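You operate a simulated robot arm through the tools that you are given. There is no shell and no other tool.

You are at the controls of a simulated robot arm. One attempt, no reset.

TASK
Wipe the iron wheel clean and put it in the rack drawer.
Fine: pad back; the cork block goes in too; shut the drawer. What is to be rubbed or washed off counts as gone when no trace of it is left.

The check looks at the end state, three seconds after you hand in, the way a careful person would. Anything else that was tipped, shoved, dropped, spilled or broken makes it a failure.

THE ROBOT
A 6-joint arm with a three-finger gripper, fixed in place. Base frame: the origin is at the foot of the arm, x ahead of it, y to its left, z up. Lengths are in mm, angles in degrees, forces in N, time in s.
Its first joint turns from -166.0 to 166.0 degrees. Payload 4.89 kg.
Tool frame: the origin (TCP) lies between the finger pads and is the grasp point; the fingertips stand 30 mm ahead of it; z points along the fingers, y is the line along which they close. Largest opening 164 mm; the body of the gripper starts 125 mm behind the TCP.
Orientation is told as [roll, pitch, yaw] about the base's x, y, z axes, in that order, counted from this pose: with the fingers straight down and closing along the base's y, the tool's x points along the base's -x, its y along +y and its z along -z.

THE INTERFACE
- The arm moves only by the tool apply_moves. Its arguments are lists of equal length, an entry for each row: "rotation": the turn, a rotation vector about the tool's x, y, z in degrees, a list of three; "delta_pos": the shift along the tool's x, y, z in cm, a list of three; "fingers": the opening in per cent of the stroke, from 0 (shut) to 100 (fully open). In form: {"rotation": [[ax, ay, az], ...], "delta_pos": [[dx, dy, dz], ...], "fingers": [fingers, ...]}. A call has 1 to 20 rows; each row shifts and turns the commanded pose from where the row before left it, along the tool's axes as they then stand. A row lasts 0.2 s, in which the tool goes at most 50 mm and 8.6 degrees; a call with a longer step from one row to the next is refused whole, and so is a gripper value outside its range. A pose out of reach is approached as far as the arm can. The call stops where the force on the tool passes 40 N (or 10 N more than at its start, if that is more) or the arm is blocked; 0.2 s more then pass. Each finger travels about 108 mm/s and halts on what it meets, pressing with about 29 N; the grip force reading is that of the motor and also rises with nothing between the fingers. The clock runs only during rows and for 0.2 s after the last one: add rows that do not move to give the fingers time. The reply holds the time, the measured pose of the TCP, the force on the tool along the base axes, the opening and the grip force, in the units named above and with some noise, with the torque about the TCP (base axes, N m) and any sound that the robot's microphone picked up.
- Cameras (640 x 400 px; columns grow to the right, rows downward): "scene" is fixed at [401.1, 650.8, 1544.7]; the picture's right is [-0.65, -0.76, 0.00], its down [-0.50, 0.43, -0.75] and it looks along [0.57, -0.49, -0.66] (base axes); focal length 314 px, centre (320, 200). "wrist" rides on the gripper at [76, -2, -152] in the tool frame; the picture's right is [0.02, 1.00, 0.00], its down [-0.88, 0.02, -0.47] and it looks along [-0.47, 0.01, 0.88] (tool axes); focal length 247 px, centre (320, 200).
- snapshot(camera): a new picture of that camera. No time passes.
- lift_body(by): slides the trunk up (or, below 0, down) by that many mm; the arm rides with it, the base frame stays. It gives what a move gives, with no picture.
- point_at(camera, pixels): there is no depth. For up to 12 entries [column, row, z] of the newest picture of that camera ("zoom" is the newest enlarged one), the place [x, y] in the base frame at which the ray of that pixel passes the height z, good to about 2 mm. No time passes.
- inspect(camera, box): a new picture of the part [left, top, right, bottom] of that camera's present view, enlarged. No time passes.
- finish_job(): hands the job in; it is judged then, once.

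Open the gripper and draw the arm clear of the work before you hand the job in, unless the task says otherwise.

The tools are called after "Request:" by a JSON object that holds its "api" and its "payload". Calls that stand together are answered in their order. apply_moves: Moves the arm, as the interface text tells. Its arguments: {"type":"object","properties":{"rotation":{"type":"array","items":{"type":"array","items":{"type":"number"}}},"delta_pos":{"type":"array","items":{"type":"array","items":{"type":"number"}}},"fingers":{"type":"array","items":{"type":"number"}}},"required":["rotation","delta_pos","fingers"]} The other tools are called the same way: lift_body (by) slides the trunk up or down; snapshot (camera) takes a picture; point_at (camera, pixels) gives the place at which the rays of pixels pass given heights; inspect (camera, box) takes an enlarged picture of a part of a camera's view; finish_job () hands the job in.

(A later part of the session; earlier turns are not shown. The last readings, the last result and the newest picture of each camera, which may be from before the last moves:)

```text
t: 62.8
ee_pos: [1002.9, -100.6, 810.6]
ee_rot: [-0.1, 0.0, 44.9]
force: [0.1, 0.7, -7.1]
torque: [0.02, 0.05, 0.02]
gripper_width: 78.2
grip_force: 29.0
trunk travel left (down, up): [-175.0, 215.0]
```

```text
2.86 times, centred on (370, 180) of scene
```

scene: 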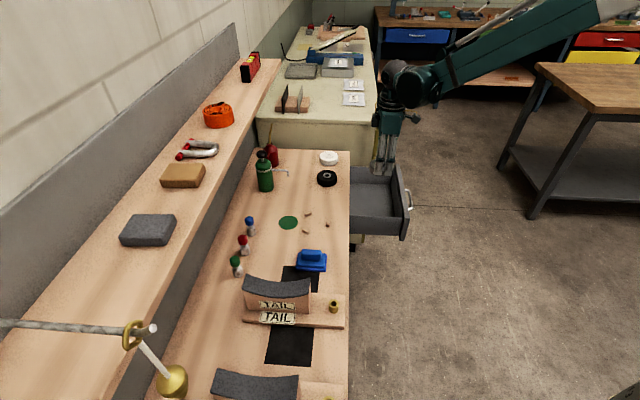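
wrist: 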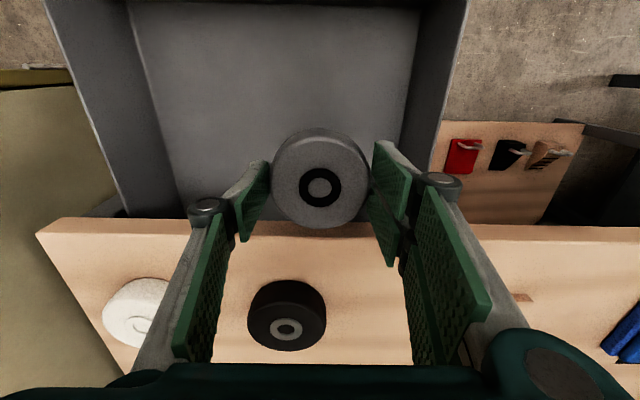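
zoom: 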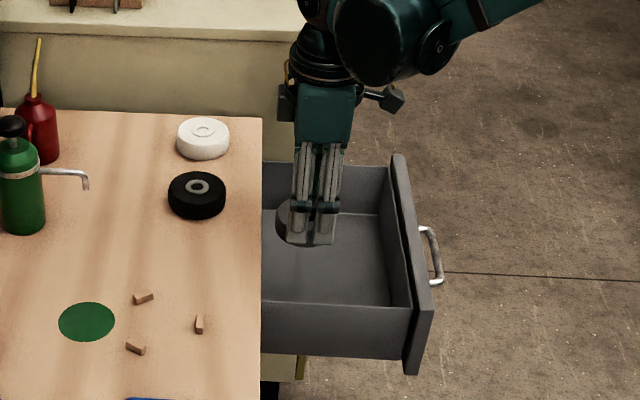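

Reach is fine at z 810. I continue down into the drawer to TCP z≈715.

Request:
{"api": "apply_moves", "payload": {"rotation": [[0, 0, 0], [0, 0, 0], [0, 0, 0], [0, 0, 0], [0, 0, 0]], "delta_pos": [[0, 0, 3], [0, 0, 3], [0, 0, 2], [0, 0, 1.5], [0, 0, 0]], "fingers": [0, 0, 0, 0, 0]}}

Request:
{"api": "snapshot", "payload": {"camera": "wrist"}}

Request:
{"api": "inspect", "payload": {"camera": "scene", "box": [310, 110, 430, 250]}}

```text
t: 64.0
ee_pos: [1002.4, -101.1, 717.2]
ee_rot: [0.0, 0.1, 45.0]
force: [0.8, 0.3, -6.4]
torque: [-0.03, 0.0, -0.02]
gripper_width: 78.2
grip_force: 29.1
trunk travel left (down, up): [-175.0, 215.0]
```

```text
taken
```

wrist: 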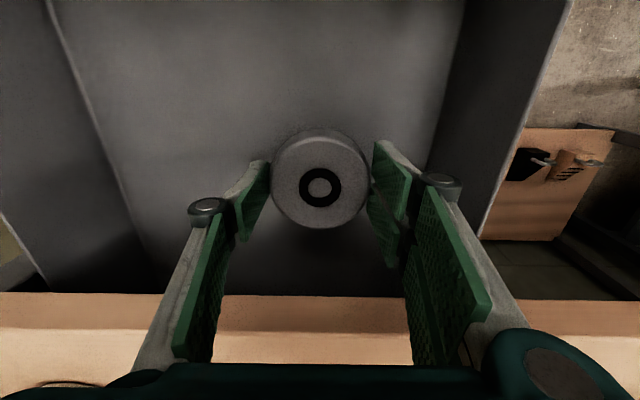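

```text
2.86 times, centred on (370, 180) of scene
```

zoom: 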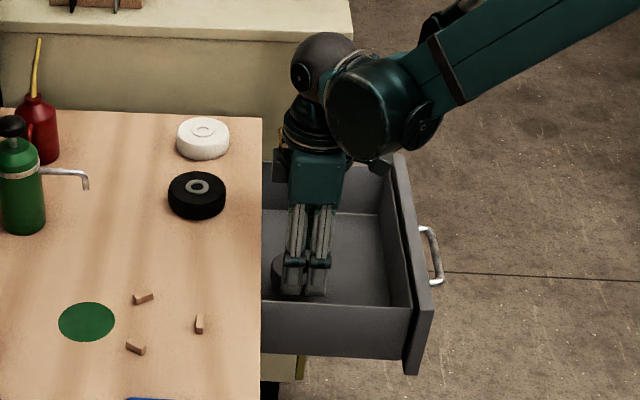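

Wheel bottom should be ~20 mm above the floor. I lower in small steps until contact.

Request:
{"api": "apply_moves", "payload": {"rotation": [[0, 0, 0], [0, 0, 0], [0, 0, 0], [0, 0, 0]], "delta_pos": [[0, 0, 1.0], [0, 0, 0.5], [0, 0, 0.3], [0, 0, 0]], "fingers": [0, 0, 0, 0]}}

```text
t: 65.0
ee_pos: [1003.4, -100.9, 699.6]
ee_rot: [0.0, 0.0, 45.0]
force: [-0.5, -0.3, -6.7]
torque: [0.01, -0.02, 0.04]
gripper_width: 78.4
grip_force: 29.1
trunk travel left (down, up): [-175.0, 215.0]
```

Still hanging free (−6.7 N). Continue in 3 mm steps.

Request:
{"api": "apply_moves", "payload": {"rotation": [[0, 0, 0], [0, 0, 0], [0, 0, 0]], "delta_pos": [[0, 0, 0.3], [0, 0, 0.3], [0, 0, 0]], "fingers": [0, 0, 0]}}

```text
t: 65.8
ee_pos: [1003.4, -100.0, 693.1]
ee_rot: [0.0, 0.1, 44.9]
force: [0.1, -0.5, -6.4]
torque: [-0.03, 0.01, -0.02]
gripper_width: 78.4
grip_force: 29.2
trunk travel left (down, up): [-175.0, 215.0]
```

Still free at 693; continue.

Request:
{"api": "apply_moves", "payload": {"rotation": [[0, 0, 0], [0, 0, 0], [0, 0, 0]], "delta_pos": [[0, 0, 0.25], [0, 0, 0.25], [0, 0, 0]], "fingers": [0, 0, 0]}}

Request:
{"api": "inspect", "payload": {"camera": "scene", "box": [340, 170, 420, 240]}}

```text
t: 66.6
ee_pos: [1003.4, -101.3, 688.7]
ee_rot: [0.0, 0.0, 45.0]
force: [0.8, 0.1, -5.3]
torque: [-0.06, 0.03, -0.03]
gripper_width: 78.3
grip_force: 29.5
trunk travel left (down, up): [-175.0, 215.0]
```

```text
5.71 times, centred on (380, 205) of scene
```

zoom: 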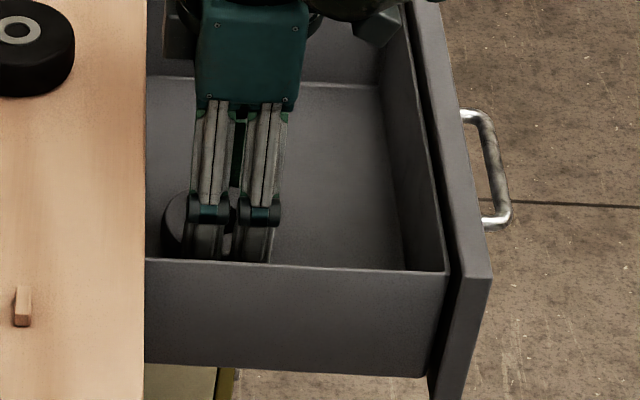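

No contact yet at 688.7; keep lowering in small steps.

Request:
{"api": "apply_moves", "payload": {"rotation": [[0, 0, 0], [0, 0, 0], [0, 0, 0]], "delta_pos": [[0, 0, 0.25], [0, 0, 0.25], [0, 0, 0]], "fingers": [0, 0, 0]}}

```text
t: 67.4
ee_pos: [1003.1, -100.0, 683.1]
ee_rot: [0.0, 0.0, 45.0]
force: [-0.4, 0.4, -6.2]
torque: [-0.03, 0.01, 0.0]
gripper_width: 78.3
grip_force: 29.3
trunk travel left (down, up): [-175.0, 215.0]
```

Still hanging; continue.

Request:
{"api": "apply_moves", "payload": {"rotation": [[0, 0, 0], [0, 0, 0], [0, 0, 0]], "delta_pos": [[0, 0, 0.25], [0, 0, 0.25], [0, 0, 0]], "fingers": [0, 0, 0]}}

Request:
{"api": "inspect", "payload": {"camera": "wrist", "box": [200, 60, 440, 260]}}

```text
t: 68.2
ee_pos: [1002.6, -101.3, 679.2]
ee_rot: [-0.1, -0.1, 45.0]
force: [5.4, -2.9, 21.0]
torque: [-0.07, -0.23, 0.05]
gripper_width: 78.2
grip_force: 28.7
trunk travel left (down, up): [-175.0, 215.0]
```

```text
2.00 times, centred on (320, 160) of wrist
```

zoom: 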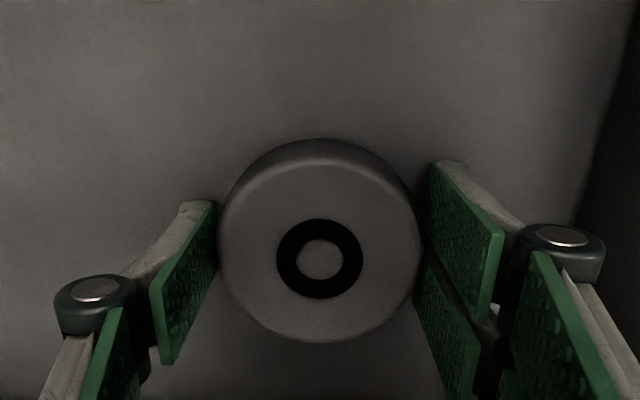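

Contact: +21 N at TCP z 679, so the wheel rests on the drawer floor (≈635). I ease off 1 mm, open to 65 %, and rise straight up.

Request:
{"api": "apply_moves", "payload": {"rotation": [[0, 0, 0], [0, 0, 0], [0, 0, 0], [0, 0, 0], [0, 0, 0], [0, 0, 0], [0, 0, 0], [0, 0, 0], [0, 0, 0], [0, 0, 0], [0, 0, 0], [0, 0, 0]], "delta_pos": [[0, 0, -0.1], [0, 0, 0], [0, 0, 0], [0, 0, 0], [0, 0, -1], [0, 0, -3], [0, 0, -4], [0, 0, -4], [0, 0, -4], [0, 0, -4], [0, 0, -4], [0, 0, 0]], "fingers": [0, 55, 65, 65, 65, 65, 65, 65, 65, 65, 65, 65]}}

Request:
{"api": "snapshot", "payload": {"camera": "wrist"}}

Request:
{"api": "inspect", "payload": {"camera": "scene", "box": [320, 130, 430, 250]}}

```text
t: 70.8
ee_pos: [1003.0, -101.6, 918.4]
ee_rot: [-0.1, 0.1, 45.1]
force: [-0.1, -0.1, 0.4]
torque: [0.02, -0.06, -0.02]
gripper_width: 106.6
grip_force: 0.1
trunk travel left (down, up): [-175.0, 215.0]
```

```text
taken
```

wrist: 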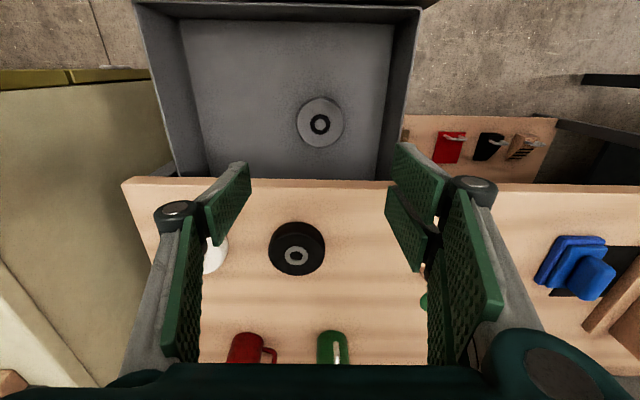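

```text
3.33 times, centred on (375, 190) of scene
```

zoom: 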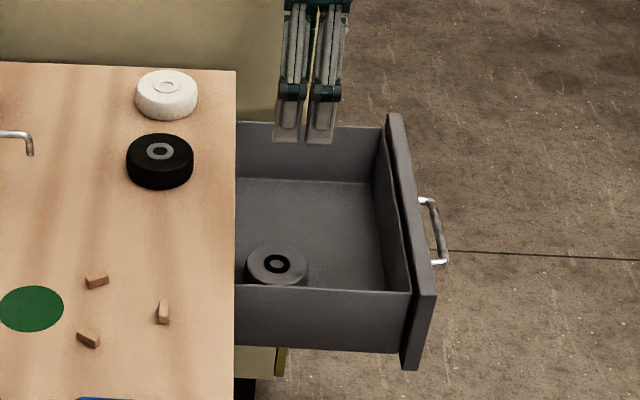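

The wheel lies flat in the drawer. Next the cork block on the upper shelf (z≈1150): I raise the trunk 200 mm to gain height.

Request:
{"api": "lift_body", "payload": {"by": 200}}

Request:
{"api": "snapshot", "payload": {"camera": "scene"}}

```text
t: 73.0
ee_pos: [1003.1, -100.9, 1118.2]
ee_rot: [-0.1, 0.0, 45.1]
force: [0.6, -0.9, 0.0]
torque: [0.02, 0.0, -0.01]
gripper_width: 106.9
grip_force: 0.1
trunk travel left (down, up): [-375.0, 15.0]
```

```text
taken
```

scene: 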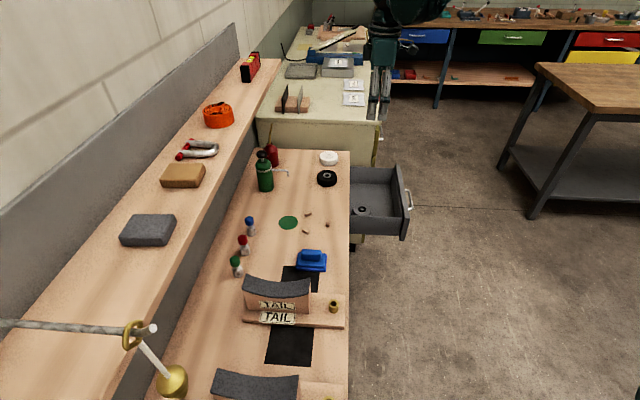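

I move along the bench at height towards the tan block and tilt the camera to view the shelf.

Request:
{"api": "apply_moves", "payload": {"rotation": [[0, 0, 0], [0, 0, 0], [0, 0, 0], [0, 0, 0], [0, 0, 0], [0, 0, 0], [0, 0, 0], [0, 0, 0], [0, 0, 0], [0, 0, 0], [0, 0, 0]], "delta_pos": [[0.5, 3.8, -1.6], [0.5, 3.8, -1.6], [0.5, 3.8, -1.6], [0.5, 3.8, -1.6], [0.5, 3.8, -1.6], [0.5, 3.8, -1.6], [0.5, 3.8, -1.6], [0.5, 3.8, -1.6], [0.5, 3.8, -1.6], [0.5, 3.8, -1.6], [0, 0, 0]], "fingers": [65, 65, 65, 65, 65, 65, 65, 65, 65, 65, 65]}}

Request:
{"api": "snapshot", "payload": {"camera": "wrist"}}

Request:
{"api": "snapshot", "payload": {"camera": "scene"}}

```text
t: 75.4
ee_pos: [697.5, 134.3, 1278.6]
ee_rot: [0.1, -0.1, 45.0]
force: [-1.6, -0.1, 1.0]
torque: [-0.04, -0.22, -0.01]
gripper_width: 106.8
grip_force: 0.1
trunk travel left (down, up): [-375.0, 15.0]
```

```text
taken
```

wrist: 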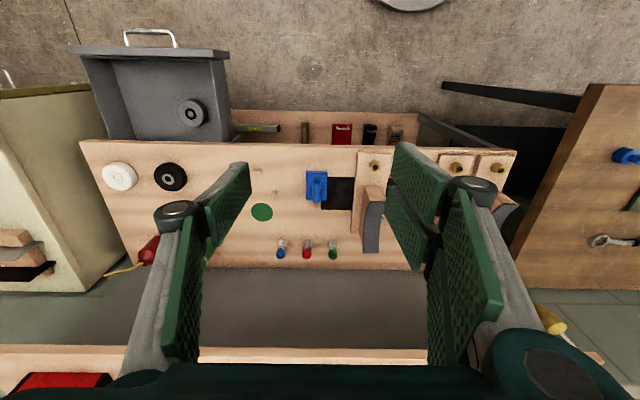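

```text
taken
```

scene: 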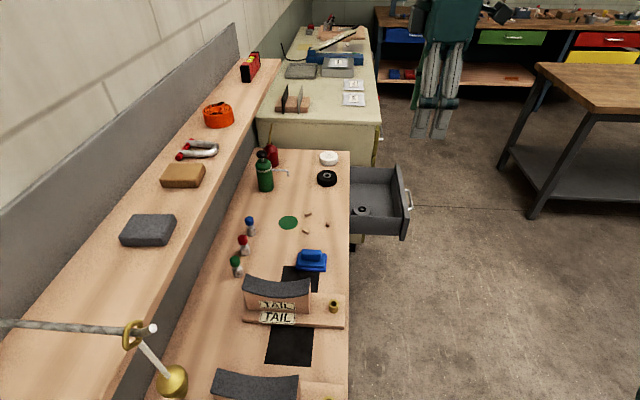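

The shelf edge is at the bottom (row 350). I tilt the tool 40° forward to see the shelf items.

Request:
{"api": "apply_moves", "payload": {"rotation": [[0, -8, 0], [0, -8, 0], [0, -8, 0], [0, -8, 0], [0, -8, 0], [0, 0, 0]], "delta_pos": [[0, 0, 0], [0, 0, 0], [0, 0, 0], [0, 0, 0], [0, 0, 0], [0, 0, 0]], "fingers": [100, 100, 100, 100, 100, 100]}}

Request:
{"api": "snapshot", "payload": {"camera": "wrist"}}

```text
t: 76.8
ee_pos: [699.2, 130.8, 1278.3]
ee_rot: [-0.1, -40.2, 45.1]
force: [-0.4, -0.7, 0.0]
torque: [0.08, -0.01, 0.0]
gripper_width: 163.9
grip_force: 0.0
trunk travel left (down, up): [-375.0, 15.0]
```

```text
taken
```

wrist: 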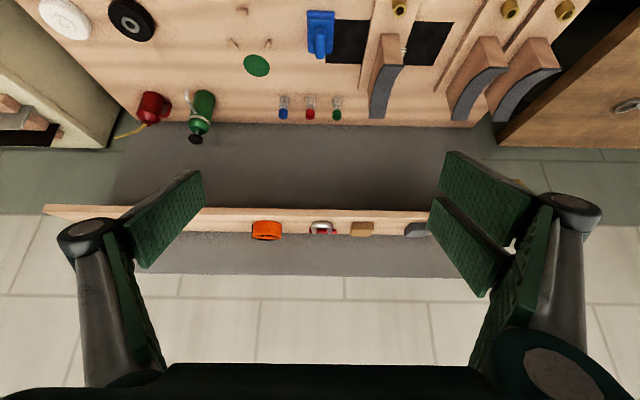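

The shelf items are in view: coil (267,230), shackle (322,229), tan block (362,229), grey block (415,230). I zoom in and triangulate the tan block.

Request:
{"api": "inspect", "payload": {"camera": "wrist", "box": [290, 195, 450, 255]}}

Request:
{"api": "point_at", "payload": {"camera": "wrist", "pixels": [[362, 222, 1150], [362, 222, 1170], [362, 235, 1150], [362, 235, 1130], [350, 235, 1150], [374, 235, 1150], [362, 212, 1150], [362, 208, 1150]]}}

Request:
{"api": "inspect", "payload": {"camera": "scene", "box": [140, 140, 240, 220]}}

```text
4.00 times, centred on (370, 225) of wrist
```

zoom: 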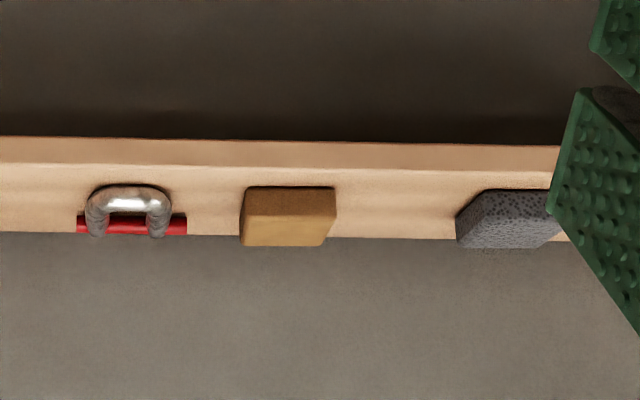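

```text
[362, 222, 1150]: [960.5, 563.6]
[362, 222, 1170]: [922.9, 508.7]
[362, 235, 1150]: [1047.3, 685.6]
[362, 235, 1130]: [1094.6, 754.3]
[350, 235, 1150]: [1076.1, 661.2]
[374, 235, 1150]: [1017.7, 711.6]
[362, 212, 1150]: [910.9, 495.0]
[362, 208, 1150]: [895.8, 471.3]
```

```text
5.00 times, centred on (190, 180) of scene
```

zoom: 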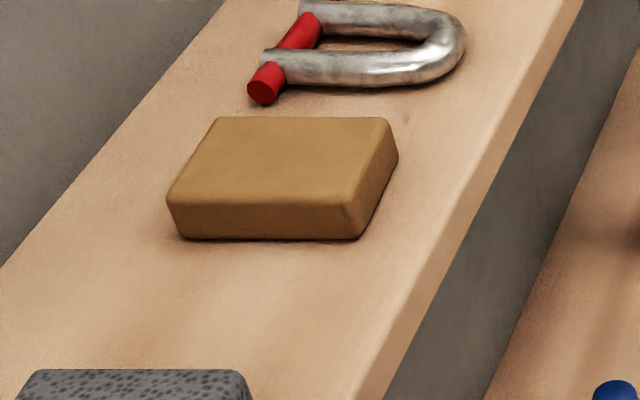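

I query the block's front-bottom edge and corners in the scene zoom to solve for the shelf height.

Request:
{"api": "point_at", "payload": {"camera": "zoom", "pixels": [[379, 198, 1130], [379, 198, 1150], [379, 198, 1170], [398, 157, 1150], [360, 240, 1150], [178, 238, 1150], [475, 200, 1150], [475, 200, 1170], [475, 200, 1130]]}}

Request:
{"api": "point_at", "payload": {"camera": "wrist", "pixels": [[362, 221.7, 1140], [362, 221.7, 1150], [362, 221.7, 1160], [350.5, 222, 1150], [374, 222, 1150], [362, 216.3, 1130], [362, 216.3, 1150], [362, 216.3, 1170], [340, 235, 1180]]}}

```text
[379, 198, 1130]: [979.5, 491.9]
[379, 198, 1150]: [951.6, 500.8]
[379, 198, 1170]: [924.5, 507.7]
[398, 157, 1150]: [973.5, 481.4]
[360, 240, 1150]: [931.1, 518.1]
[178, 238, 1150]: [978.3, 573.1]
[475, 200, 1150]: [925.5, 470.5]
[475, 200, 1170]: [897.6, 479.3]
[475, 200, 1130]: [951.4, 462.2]
```

```text
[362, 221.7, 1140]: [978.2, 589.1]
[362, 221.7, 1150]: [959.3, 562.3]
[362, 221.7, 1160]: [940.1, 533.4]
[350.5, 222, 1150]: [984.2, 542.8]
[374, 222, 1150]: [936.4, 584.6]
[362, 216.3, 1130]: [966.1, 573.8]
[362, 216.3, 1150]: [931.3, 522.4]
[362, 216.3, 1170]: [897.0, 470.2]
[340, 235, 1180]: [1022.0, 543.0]
```

Solved: shelf top z≈1169, tan block spans n 1012–1083, t 266–324, centre ≈ (949,532), ~28 mm high. I move nearer (n≈900, z≈1330) keeping the 40° tilt, to check its texture and reach.

Request:
{"api": "apply_moves", "payload": {"rotation": [[0, 0, 0], [0, 0, 0], [0, 0, 0], [0, 0, 0], [0, 0, 0], [0, 0, 0], [0, 0, 0], [0, 0, 0], [0, 0, 0]], "delta_pos": [[-3.41, 1.34, 2.02], [-3.41, 1.34, 2.02], [-3.41, 1.34, 2.02], [-3.41, 1.34, 2.02], [-3.41, 1.34, 2.02], [-3.41, 1.34, 2.02], [-3.41, 1.34, 2.02], [-3.41, 1.34, 2.02], [0, 0, 0]], "fingers": [60, 55, 50, 45, 45, 45, 45, 45, 45]}}

Request:
{"api": "snapshot", "payload": {"camera": "wrist"}}

Request:
{"api": "snapshot", "payload": {"camera": "scene"}}

```text
t: 78.8
ee_pos: [845.3, 432.9, 1329.3]
ee_rot: [0.0, -39.9, 45.0]
force: [0.7, 1.5, -0.5]
torque: [-0.09, 0.03, -0.04]
gripper_width: 74.1
grip_force: 0.1
trunk travel left (down, up): [-375.0, 15.0]
```

```text
taken
```

wrist: 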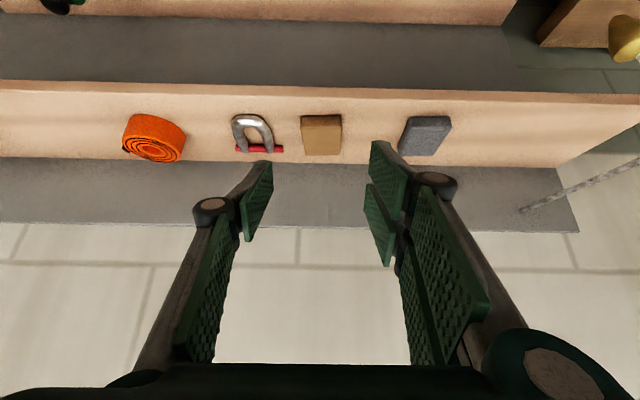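

```text
taken
```

scene: 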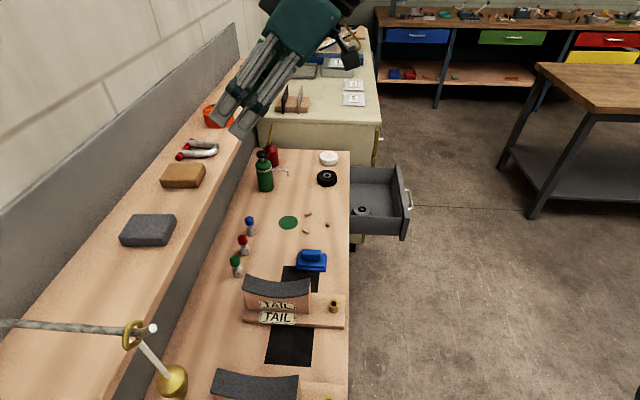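

The block at wrist (321,135) is centred between the fingers. I zoom in to confirm its material and edges.

Request:
{"api": "inspect", "payload": {"camera": "wrist", "box": [220, 95, 460, 185]}}

Request:
{"api": "inspect", "payload": {"camera": "wrist", "box": [285, 100, 365, 170]}}

Request:
{"api": "point_at", "payload": {"camera": "zoom", "pixels": [[140, 100, 1170], [445, 95, 1170], [450, 310, 1197], [155, 315, 1197], [290, 100, 1170]]}}

```text
2.67 times, centred on (340, 140) of wrist
```

zoom: 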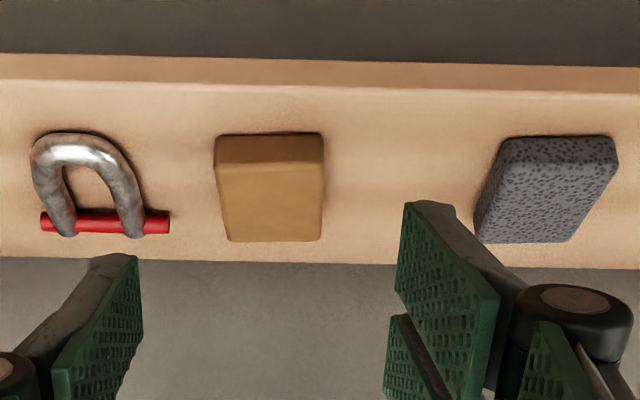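

```text
5.71 times, centred on (325, 135) of wrist
```

zoom: 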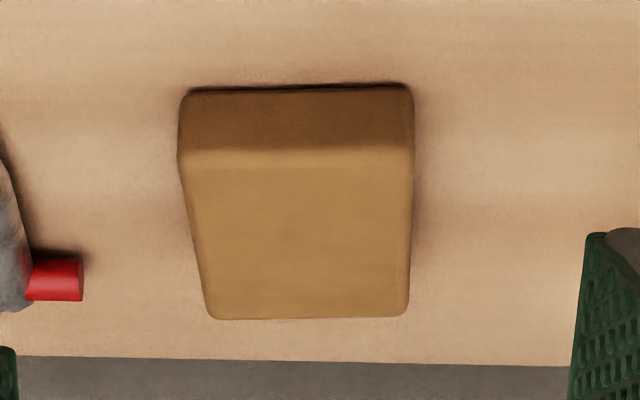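

```text
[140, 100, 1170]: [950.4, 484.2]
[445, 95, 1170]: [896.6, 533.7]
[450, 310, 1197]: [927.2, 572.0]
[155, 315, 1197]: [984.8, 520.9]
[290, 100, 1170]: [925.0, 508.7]
```

The block looks plain cork-tan; I query its exact corners in this zoom.

Request:
{"api": "point_at", "payload": {"camera": "zoom", "pixels": [[182, 90, 1170], [412, 86, 1170], [182, 155, 1197], [412, 150, 1197], [208, 318, 1197], [408, 314, 1197], [82, 280, 1180], [298, 235, 1197]]}}

Request:
{"api": "inspect", "payload": {"camera": "scene", "box": [140, 140, 240, 220]}}

```text
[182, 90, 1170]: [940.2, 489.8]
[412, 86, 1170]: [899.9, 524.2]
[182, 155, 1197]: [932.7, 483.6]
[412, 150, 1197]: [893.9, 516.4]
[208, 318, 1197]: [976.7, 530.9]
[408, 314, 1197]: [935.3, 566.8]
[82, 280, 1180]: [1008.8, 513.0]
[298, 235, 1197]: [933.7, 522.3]
```

```text
5.00 times, centred on (190, 180) of scene
```

zoom: 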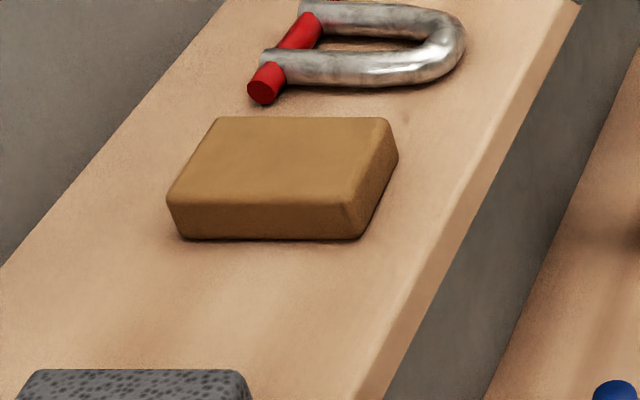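

Block: n 1009–1075, t 264–317, top z≈1191 (22 mm high). I approach to a hover 37 mm above grasp height at n≈1027.

Request:
{"api": "apply_moves", "payload": {"rotation": [[0, 0, 0], [0, 0, 0], [0, 0, 0], [0, 0, 0], [0, 0, 0]], "delta_pos": [[-0.925, 0, 3.68], [-0.925, 0, 3.68], [-0.925, 0, 3.68], [-0.925, 0, 3.68], [0, 0, 0]], "fingers": [45, 45, 45, 45, 45]}}

Request:
{"api": "snapshot", "payload": {"camera": "wrist"}}

Request:
{"api": "inspect", "payload": {"camera": "scene", "box": [110, 100, 290, 220]}}

```text
t: 80.0
ee_pos: [933.7, 516.5, 1239.3]
ee_rot: [0.0, -40.0, 45.0]
force: [1.2, 1.0, -2.0]
torque: [0.0, 0.07, 0.01]
gripper_width: 73.8
grip_force: 0.1
trunk travel left (down, up): [-375.0, 15.0]
```

```text
taken
```

wrist: 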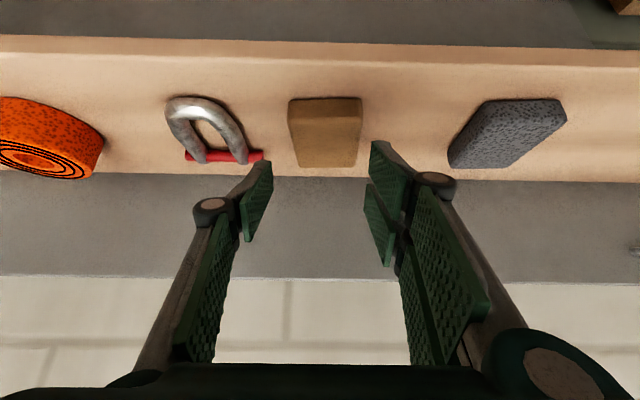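

```text
3.33 times, centred on (200, 160) of scene
```

zoom: 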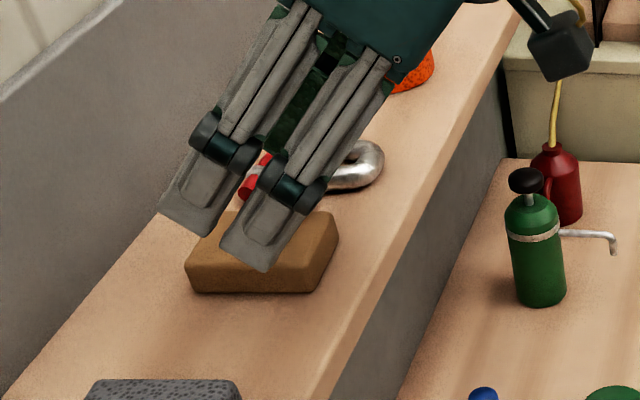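

Block centre is ~4 mm towards −t of the tool; I correct and descend vertically 24 mm, watching the force.

Request:
{"api": "apply_moves", "payload": {"rotation": [[0, 0, 0], [0, 0, 0], [0, 0, 0], [0, 0, 0]], "delta_pos": [[0, 0.4, 0], [0.77, 0, 0.92], [0.77, 0, 0.92], [0, 0, 0]], "fingers": [45, 45, 45, 45]}}

Request:
{"api": "snapshot", "payload": {"camera": "wrist"}}

Request:
{"api": "inspect", "payload": {"camera": "scene", "box": [110, 100, 290, 220]}}

```text
t: 81.0
ee_pos: [929.4, 519.4, 1217.6]
ee_rot: [0.0, -40.1, 45.0]
force: [0.7, 0.5, -0.5]
torque: [-0.01, 0.01, -0.01]
gripper_width: 73.8
grip_force: 0.0
trunk travel left (down, up): [-375.0, 15.0]
```

```text
taken
```

wrist: 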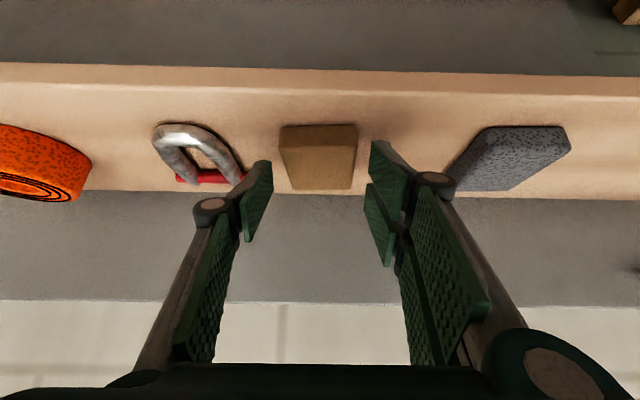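

```text
3.33 times, centred on (200, 160) of scene
```

zoom: 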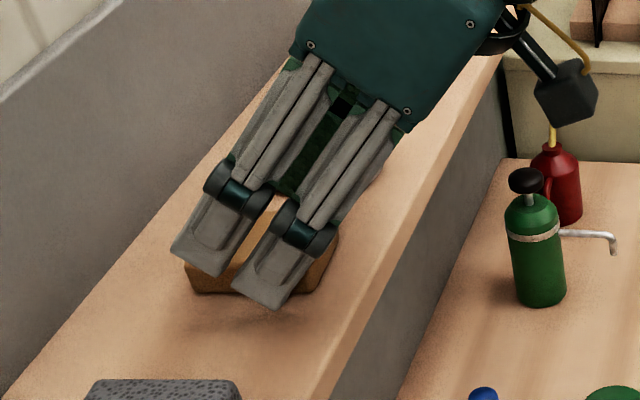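

Centred now, no contact at z 1217.6. I go down another 10 mm in 5 mm steps.

Request:
{"api": "apply_moves", "payload": {"rotation": [[0, 0, 0], [0, 0, 0], [0, 0, 0]], "delta_pos": [[0.32, 0, 0.383], [0.32, 0, 0.383], [0, 0, 0]], "fingers": [45, 45, 45]}}

Request:
{"api": "inspect", "payload": {"camera": "scene", "box": [130, 130, 250, 210]}}

Request:
{"api": "inspect", "payload": {"camera": "wrist", "box": [220, 100, 420, 250]}}

```text
t: 81.7
ee_pos: [927.9, 518.7, 1209.9]
ee_rot: [0.1, -40.4, 44.8]
force: [-4.1, -1.9, 19.2]
torque: [0.46, 0.77, 0.23]
gripper_width: 76.8
grip_force: 2.8
trunk travel left (down, up): [-375.0, 15.0]
stopped in row 3: the force on the tool passed its limit at 42 N (the readings are from after the stop); the commanded pose is now the measured one
```

```text
5.00 times, centred on (190, 170) of scene
```

zoom: 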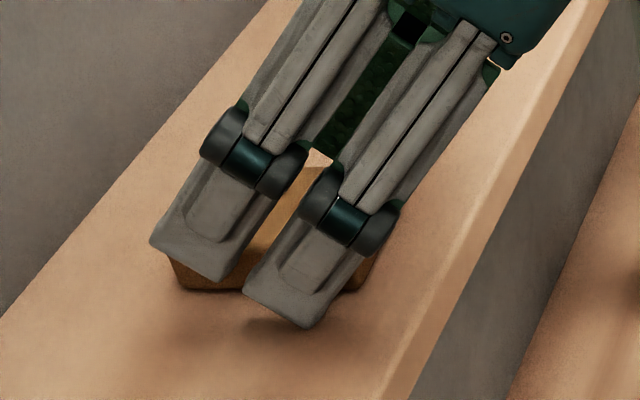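

```text
2.67 times, centred on (320, 175) of wrist
```

zoom: 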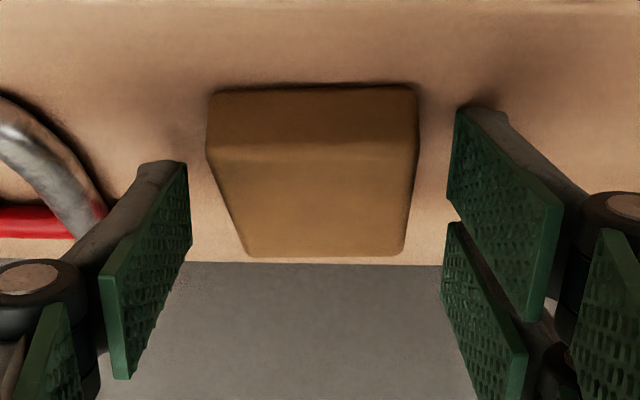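

A finger's lower corner touched the shelf (the two-pad side is wide). I back up 50 mm and reduce the tilt to 20° so all pads engage lower on the block, checking reach.

Request:
{"api": "apply_moves", "payload": {"rotation": [[0, 0, 0], [0, 0, 0], [0, 6.67, 0], [0, 6.67, 0], [0, 6.66, 0], [0, 0, 0]], "delta_pos": [[-1.6, 0, -1.91], [-1.6, 0, -1.91], [0, 0, 0], [0, 0, 0], [0, 0, 0], [0, 0, 0]], "fingers": [45, 45, 45, 45, 45, 45]}}

Request:
{"api": "snapshot", "payload": {"camera": "wrist"}}

Request:
{"api": "inspect", "payload": {"camera": "scene", "box": [110, 100, 290, 220]}}

```text
t: 83.1
ee_pos: [929.7, 518.5, 1259.5]
ee_rot: [0.1, -20.0, 44.9]
force: [-0.2, -0.6, -1.8]
torque: [-0.05, 0.01, 0.0]
gripper_width: 73.6
grip_force: 0.0
trunk travel left (down, up): [-375.0, 15.0]
```

```text
taken
```

wrist: 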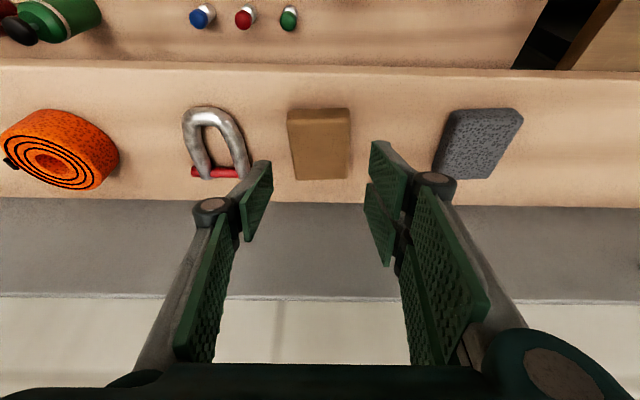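

```text
3.33 times, centred on (200, 160) of scene
```

zoom: 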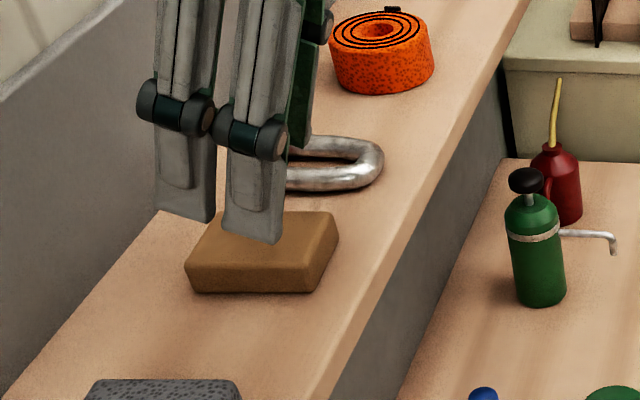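

20° is reachable; I try fully vertical, shifting to n≈1042 above the block centre.

Request:
{"api": "apply_moves", "payload": {"rotation": [[0, 6.67, 0], [0, 6.67, 0], [0, 6.66, 0], [0, 0, 0], [0, 0, 0]], "delta_pos": [[0, 0, 0], [0, 0, 0], [0, 0, 0], [-1.8, 0, 0], [0, 0, 0]], "fingers": [45, 45, 45, 45, 45]}}

Request:
{"api": "snapshot", "payload": {"camera": "wrist"}}

Request:
{"api": "inspect", "payload": {"camera": "scene", "box": [110, 100, 290, 220]}}

```text
t: 84.3
ee_pos: [943.4, 532.9, 1258.7]
ee_rot: [0.0, -0.2, 45.0]
force: [0.1, 0.8, -1.5]
torque: [-0.06, 0.04, 0.0]
gripper_width: 73.9
grip_force: 0.1
trunk travel left (down, up): [-375.0, 15.0]
```

```text
taken
```

wrist: 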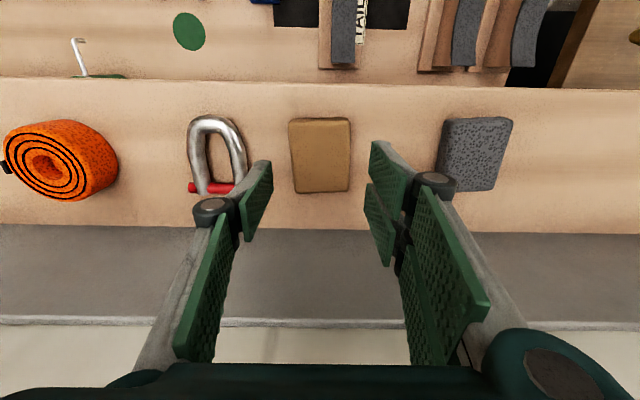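

```text
3.33 times, centred on (200, 160) of scene
```

zoom: 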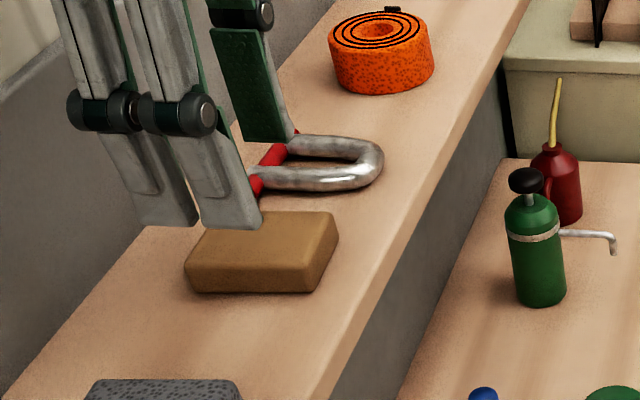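

Vertical is reachable at (943,533). The block is centred (cols 289–350); I narrow the fingers to 42 % and descend to z≈1208.

Request:
{"api": "apply_moves", "payload": {"rotation": [[0, 0, 0], [0, 0, 0], [0, 0, 0], [0, 0, 0], [0, 0, 0]], "delta_pos": [[0.2, 0, 0], [0, 0, 2.0], [0, 0, 2.0], [0, 0, 1.0], [0, 0, 0]], "fingers": [42, 42, 42, 42, 42]}}

Request:
{"api": "inspect", "payload": {"camera": "wrist", "box": [220, 100, 420, 250]}}

Request:
{"api": "inspect", "payload": {"camera": "scene", "box": [130, 130, 250, 210]}}

```text
t: 85.5
ee_pos: [940.0, 531.5, 1208.2]
ee_rot: [0.2, -0.2, 44.9]
force: [-0.9, -0.1, 0.6]
torque: [0.01, 0.01, 0.02]
gripper_width: 68.7
grip_force: 0.1
trunk travel left (down, up): [-375.0, 15.0]
```

```text
2.67 times, centred on (320, 175) of wrist
```

zoom: 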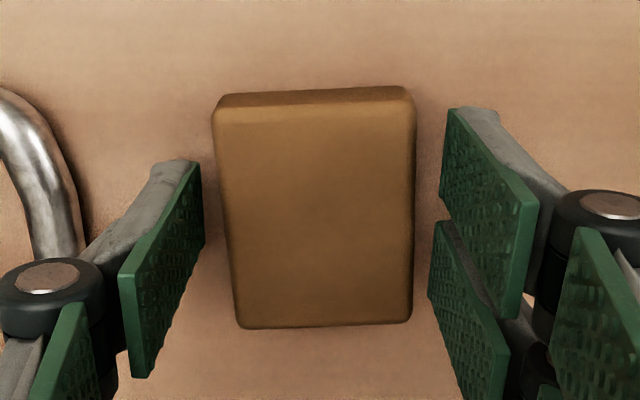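

```text
5.00 times, centred on (190, 170) of scene
```

zoom: 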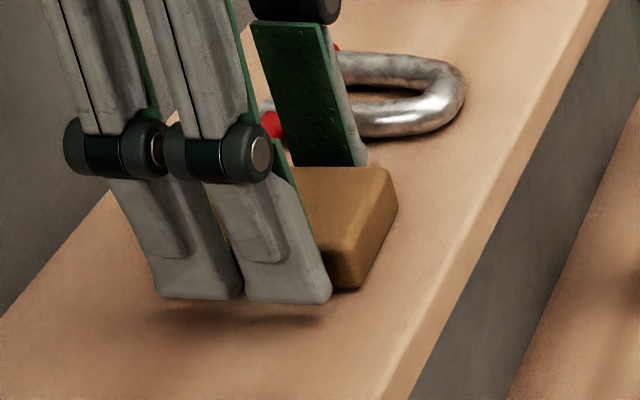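

Fingers straddle the block cleanly. I lower 3 mm more and close gently.

Request:
{"api": "apply_moves", "payload": {"rotation": [[0, 0, 0], [0, 0, 0], [0, 0, 0], [0, 0, 0], [0, 0, 0], [0, 0, 0]], "delta_pos": [[0, 0, 0.3], [0, 0, 0], [0, 0, 0], [0, 0, 0], [0, 0, 0], [0, 0, 0]], "fingers": [42, 38, 35, 32, 20, 0]}}

Request:
{"api": "inspect", "payload": {"camera": "wrist", "box": [220, 100, 420, 250]}}

Request:
{"api": "inspect", "payload": {"camera": "scene", "box": [130, 130, 250, 210]}}

```text
t: 86.9
ee_pos: [941.0, 531.4, 1206.2]
ee_rot: [0.2, -0.2, 44.9]
force: [-0.5, 0.8, 0.3]
torque: [0.0, 0.0, 0.01]
gripper_width: 53.7
grip_force: 28.4
trunk travel left (down, up): [-375.0, 15.0]
```

```text
2.67 times, centred on (320, 175) of wrist
```

zoom: 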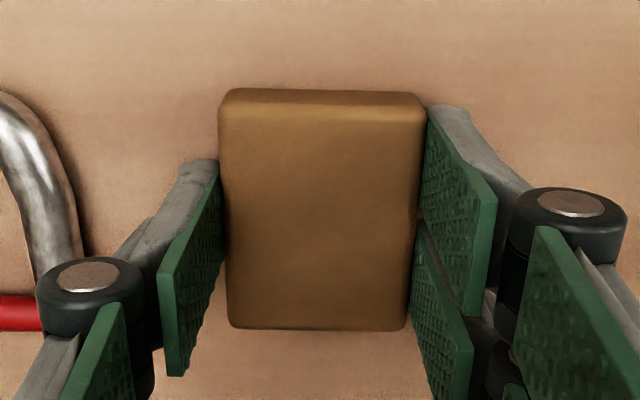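

```text
5.00 times, centred on (190, 170) of scene
```

zoom: 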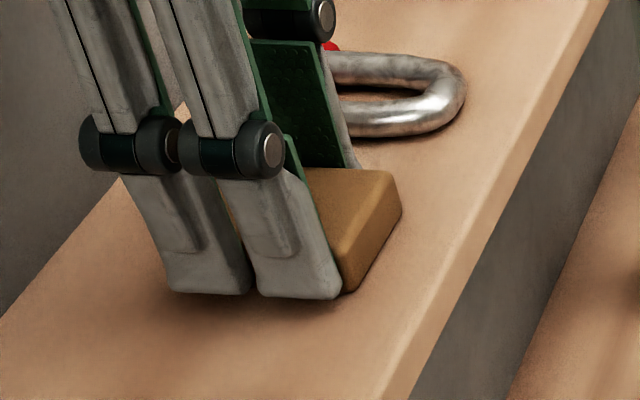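

Gripped at 53.7 mm, 28 N. I lift straight up 80 mm and check.

Request:
{"api": "apply_moves", "payload": {"rotation": [[0, 0, 0], [0, 0, 0], [0, 0, 0], [0, 0, 0], [0, 0, 0]], "delta_pos": [[0, 0, -1.0], [0, 0, -2.0], [0, 0, -2.5], [0, 0, -2.5], [0, 0, 0]], "fingers": [0, 0, 0, 0, 0]}}

Request:
{"api": "snapshot", "payload": {"camera": "wrist"}}

Request:
{"api": "inspect", "payload": {"camera": "scene", "box": [110, 80, 290, 220]}}

```text
t: 88.1
ee_pos: [941.2, 530.4, 1286.1]
ee_rot: [0.1, -0.3, 44.9]
force: [0.1, 0.3, 0.8]
torque: [0.05, -0.09, -0.01]
gripper_width: 53.8
grip_force: 29.0
trunk travel left (down, up): [-375.0, 15.0]
```

```text
taken
```

wrist: 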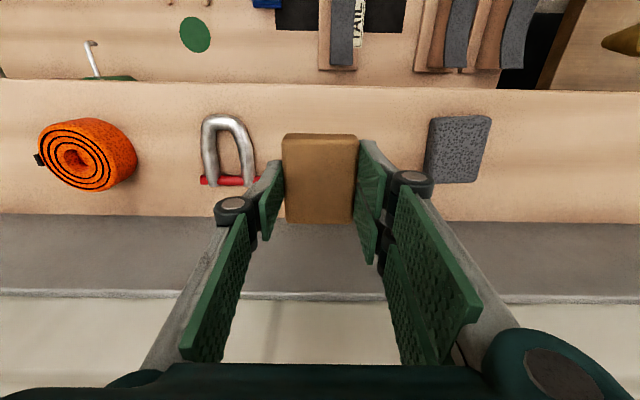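

```text
2.86 times, centred on (200, 150) of scene
```

zoom: 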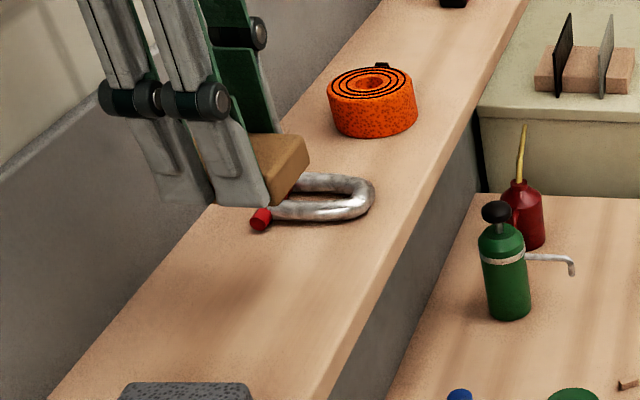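

Cork block lifted cleanly; shackle and grey block untouched. I carry it back off the shelf and along to above the drawer at height.

Request:
{"api": "apply_moves", "payload": {"rotation": [[0, 0, 0], [0, 0, 0], [0, 0, 0], [0, 0, 0], [0, 0, 0], [0, 0, 0], [0, 0, 0], [0, 0, 0], [0, 0, 0], [0, 0, 0], [0, 0, 0], [0, 0, 0], [0, 0, 0], [0, 0, 0], [0, 0, 0], [0, 0, 0], [0, 0, 0], [0, 0, 0], [0, 0, 0]], "delta_pos": [[4.3, -1.3, 0], [4.3, -1.3, 0], [4.3, -1.3, 0], [4.3, -1.3, 0], [4.3, -1.3, 0], [4.3, -1.3, 0], [4.3, -1.3, 0], [4.3, -1.3, 0], [4.3, -1.3, 0], [4.3, -1.3, 0], [4.3, -1.3, 0], [0, -4.6, 0], [0, -4.6, 0], [0, -4.6, 0], [0, -4.6, 0], [0, -4.6, 0], [0, -4.6, 0], [0, -4.6, 0], [0, 0, 0]], "fingers": [0, 0, 0, 0, 0, 0, 0, 0, 0, 0, 0, 0, 0, 0, 0, 0, 0, 0, 0]}}

Request:
{"api": "snapshot", "payload": {"camera": "scene"}}

Request:
{"api": "snapshot", "payload": {"camera": "wrist"}}

```text
t: 92.1
ee_pos: [935.9, -134.1, 1283.7]
ee_rot: [0.2, -0.3, 44.9]
force: [0.6, -1.1, -0.9]
torque: [0.17, 0.21, -0.03]
gripper_width: 53.9
grip_force: 29.4
trunk travel left (down, up): [-375.0, 15.0]
```

```text
taken
```

scene: 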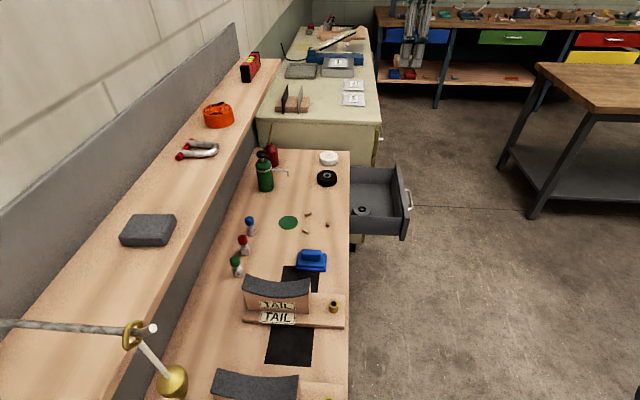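

```text
taken
```

wrist: 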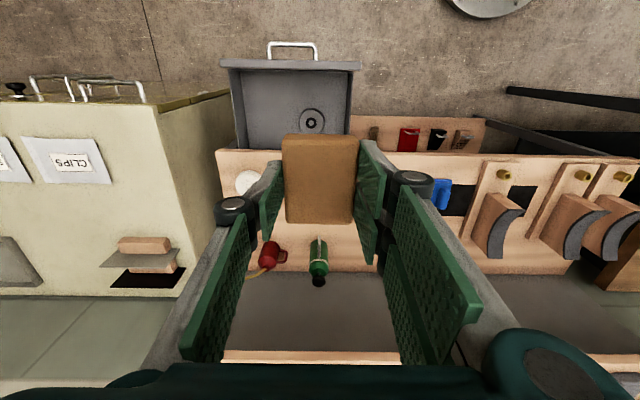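

The block is above the drawer region. I lower the trunk back 200 mm.

Request:
{"api": "lift_body", "payload": {"by": -200}}

```text
t: 94.3
ee_pos: [933.7, -133.0, 1084.2]
ee_rot: [0.1, -0.2, 45.0]
force: [0.4, 0.1, -0.1]
torque: [0.03, -0.01, -0.02]
gripper_width: 53.4
grip_force: 28.3
trunk travel left (down, up): [-175.0, 215.0]
```

Now shift to n≈558, t≈845 and descend to just above the drawer rim.

Request:
{"api": "apply_moves", "payload": {"rotation": [[0, 0, 0], [0, 0, 0], [0, 0, 0], [0, 0, 0], [0, 0, 0], [0, 0, 0], [0, 0, 0], [0, 0, 0], [0, 0, 0], [0, 0, 0]], "delta_pos": [[0.4, -4.5, 0], [0.4, -4.6, 0], [0, 0, 4], [0, 0, 4], [0, 0, 4], [0, 0, 4], [0, 0, 4], [0, 0, 4], [0, 0, 3], [0, 0, 0]], "fingers": [0, 0, 0, 0, 0, 0, 0, 0, 0, 0]}}

Request:
{"api": "snapshot", "payload": {"camera": "wrist"}}

Request:
{"api": "inspect", "payload": {"camera": "scene", "box": [310, 110, 430, 250]}}

```text
t: 96.5
ee_pos: [994.1, -202.7, 811.7]
ee_rot: [0.1, -0.2, 44.9]
force: [0.9, -0.6, -0.3]
torque: [0.0, 0.04, 0.04]
gripper_width: 53.6
grip_force: 28.3
trunk travel left (down, up): [-175.0, 215.0]
```

```text
taken
```

wrist: 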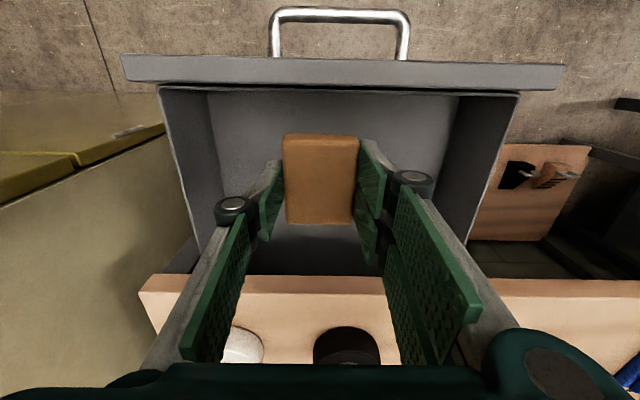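

```text
2.86 times, centred on (370, 180) of scene
```

zoom: 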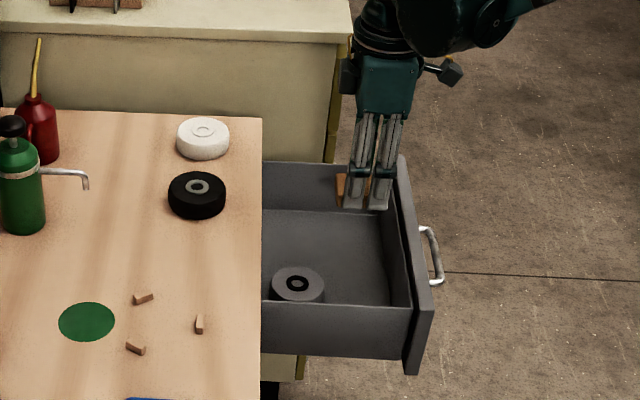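

Aligned over free drawer space (wheel is at the other side). I descend into the drawer to TCP z≈692.

Request:
{"api": "apply_moves", "payload": {"rotation": [[0, 0, 0], [0, 0, 0], [0, 0, 0], [0, 0, 0], [0, 0, 0]], "delta_pos": [[0, 0, 3.5], [0, 0, 3.5], [0, 0, 3.0], [0, 0, 2.0], [0, 0, 0]], "fingers": [0, 0, 0, 0, 0]}}

Request:
{"api": "snapshot", "payload": {"camera": "wrist"}}

Request:
{"api": "inspect", "payload": {"camera": "scene", "box": [310, 110, 430, 250]}}

```text
t: 97.7
ee_pos: [993.1, -203.1, 691.6]
ee_rot: [0.1, -0.1, 44.9]
force: [0.7, -0.5, 0.0]
torque: [0.01, 0.01, 0.01]
gripper_width: 53.6
grip_force: 28.9
trunk travel left (down, up): [-175.0, 215.0]
```

```text
taken
```

wrist: 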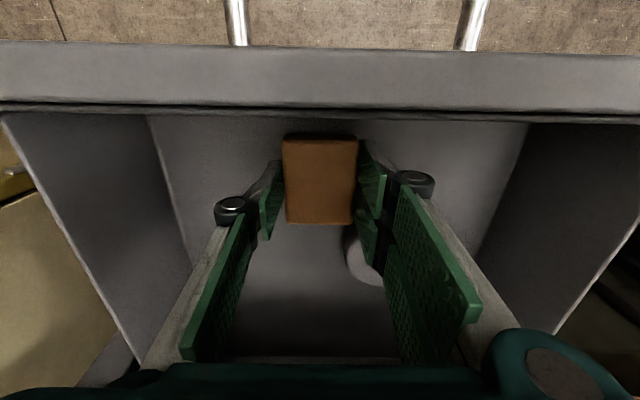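

```text
2.86 times, centred on (370, 180) of scene
```

zoom: 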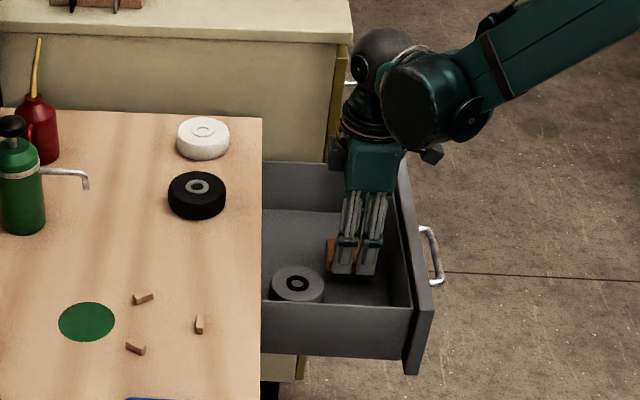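

The block hangs ~18 mm above the drawer floor, next to the wheel. I lower the last stretch in small steps.

Request:
{"api": "apply_moves", "payload": {"rotation": [[0, 0, 0], [0, 0, 0], [0, 0, 0], [0, 0, 0]], "delta_pos": [[0, 0, 0.8], [0, 0, 0.4], [0, 0, 0.3], [0, 0, 0]], "fingers": [0, 0, 0, 0]}}

```text
t: 98.7
ee_pos: [993.9, -201.7, 678.2]
ee_rot: [0.1, -0.2, 44.9]
force: [-0.2, 0.1, -0.4]
torque: [0.01, 0.0, -0.01]
gripper_width: 53.8
grip_force: 29.5
trunk travel left (down, up): [-175.0, 215.0]
```

No contact at 678; continue in 2 mm steps.

Request:
{"api": "apply_moves", "payload": {"rotation": [[0, 0, 0], [0, 0, 0], [0, 0, 0]], "delta_pos": [[0, 0, 0.25], [0, 0, 0.25], [0, 0, 0]], "fingers": [0, 0, 0]}}

```text
t: 99.5
ee_pos: [993.3, -202.0, 675.1]
ee_rot: [0.1, -0.1, 44.8]
force: [-0.1, 0.7, 0.3]
torque: [-0.01, -0.03, 0.0]
gripper_width: 53.9
grip_force: 29.0
trunk travel left (down, up): [-175.0, 215.0]
```

Still free; two more 2 mm steps.

Request:
{"api": "apply_moves", "payload": {"rotation": [[0, 0, 0], [0, 0, 0], [0, 0, 0]], "delta_pos": [[0, 0, 0.2], [0, 0, 0.2], [0, 0, 0]], "fingers": [0, 0, 0]}}

```text
t: 100.3
ee_pos: [994.0, -202.1, 670.7]
ee_rot: [0.0, -0.1, 44.9]
force: [3.2, -4.0, 26.2]
torque: [-0.12, -0.09, -0.01]
gripper_width: 53.7
grip_force: 28.7
trunk travel left (down, up): [-175.0, 215.0]
```

Contact (26 N) at 670.7: the block is on the floor. I ease up 1 mm, open to 46 %, and rise.

Request:
{"api": "apply_moves", "payload": {"rotation": [[0, 0, 0], [0, 0, 0], [0, 0, 0], [0, 0, 0], [0, 0, 0], [0, 0, 0], [0, 0, 0], [0, 0, 0], [0, 0, 0], [0, 0, 0], [0, 0, 0], [0, 0, 0]], "delta_pos": [[0, 0, -0.1], [0, 0, 0], [0, 0, 0], [0, 0, -1], [0, 0, -3], [0, 0, -4], [0, 0, -4], [0, 0, -4], [0, 0, -4], [0, 0, -4], [0, 0, -1], [0, 0, 0]], "fingers": [0, 40, 46, 46, 46, 46, 46, 46, 46, 46, 46, 46]}}

Request:
{"api": "snapshot", "payload": {"camera": "wrist"}}

Request:
{"api": "inspect", "payload": {"camera": "scene", "box": [310, 110, 430, 250]}}

```text
t: 102.9
ee_pos: [993.7, -203.3, 921.1]
ee_rot: [-0.1, -0.1, 44.9]
force: [-0.4, -0.2, 0.6]
torque: [-0.01, -0.06, 0.01]
gripper_width: 75.5
grip_force: 0.0
trunk travel left (down, up): [-175.0, 215.0]
```

```text
taken
```

wrist: 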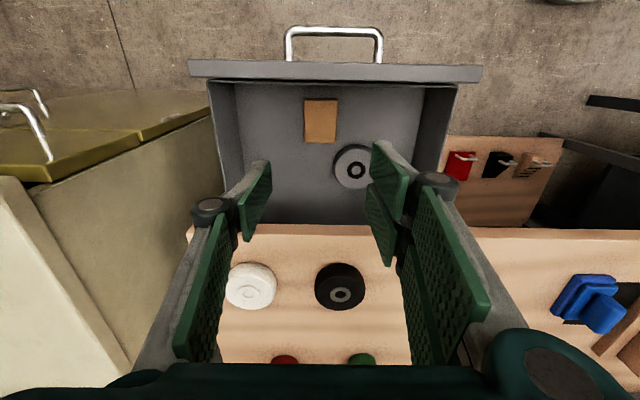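

```text
2.86 times, centred on (370, 180) of scene
```

zoom: 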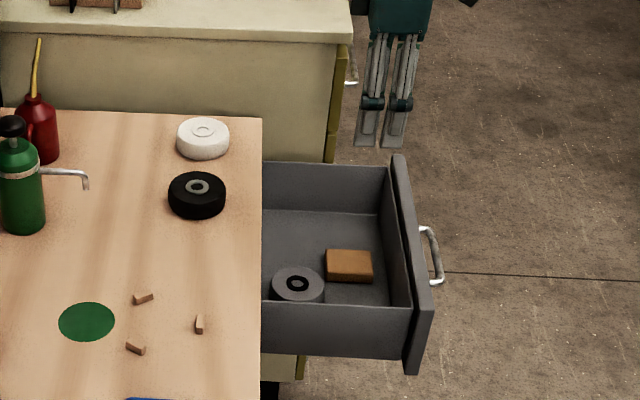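

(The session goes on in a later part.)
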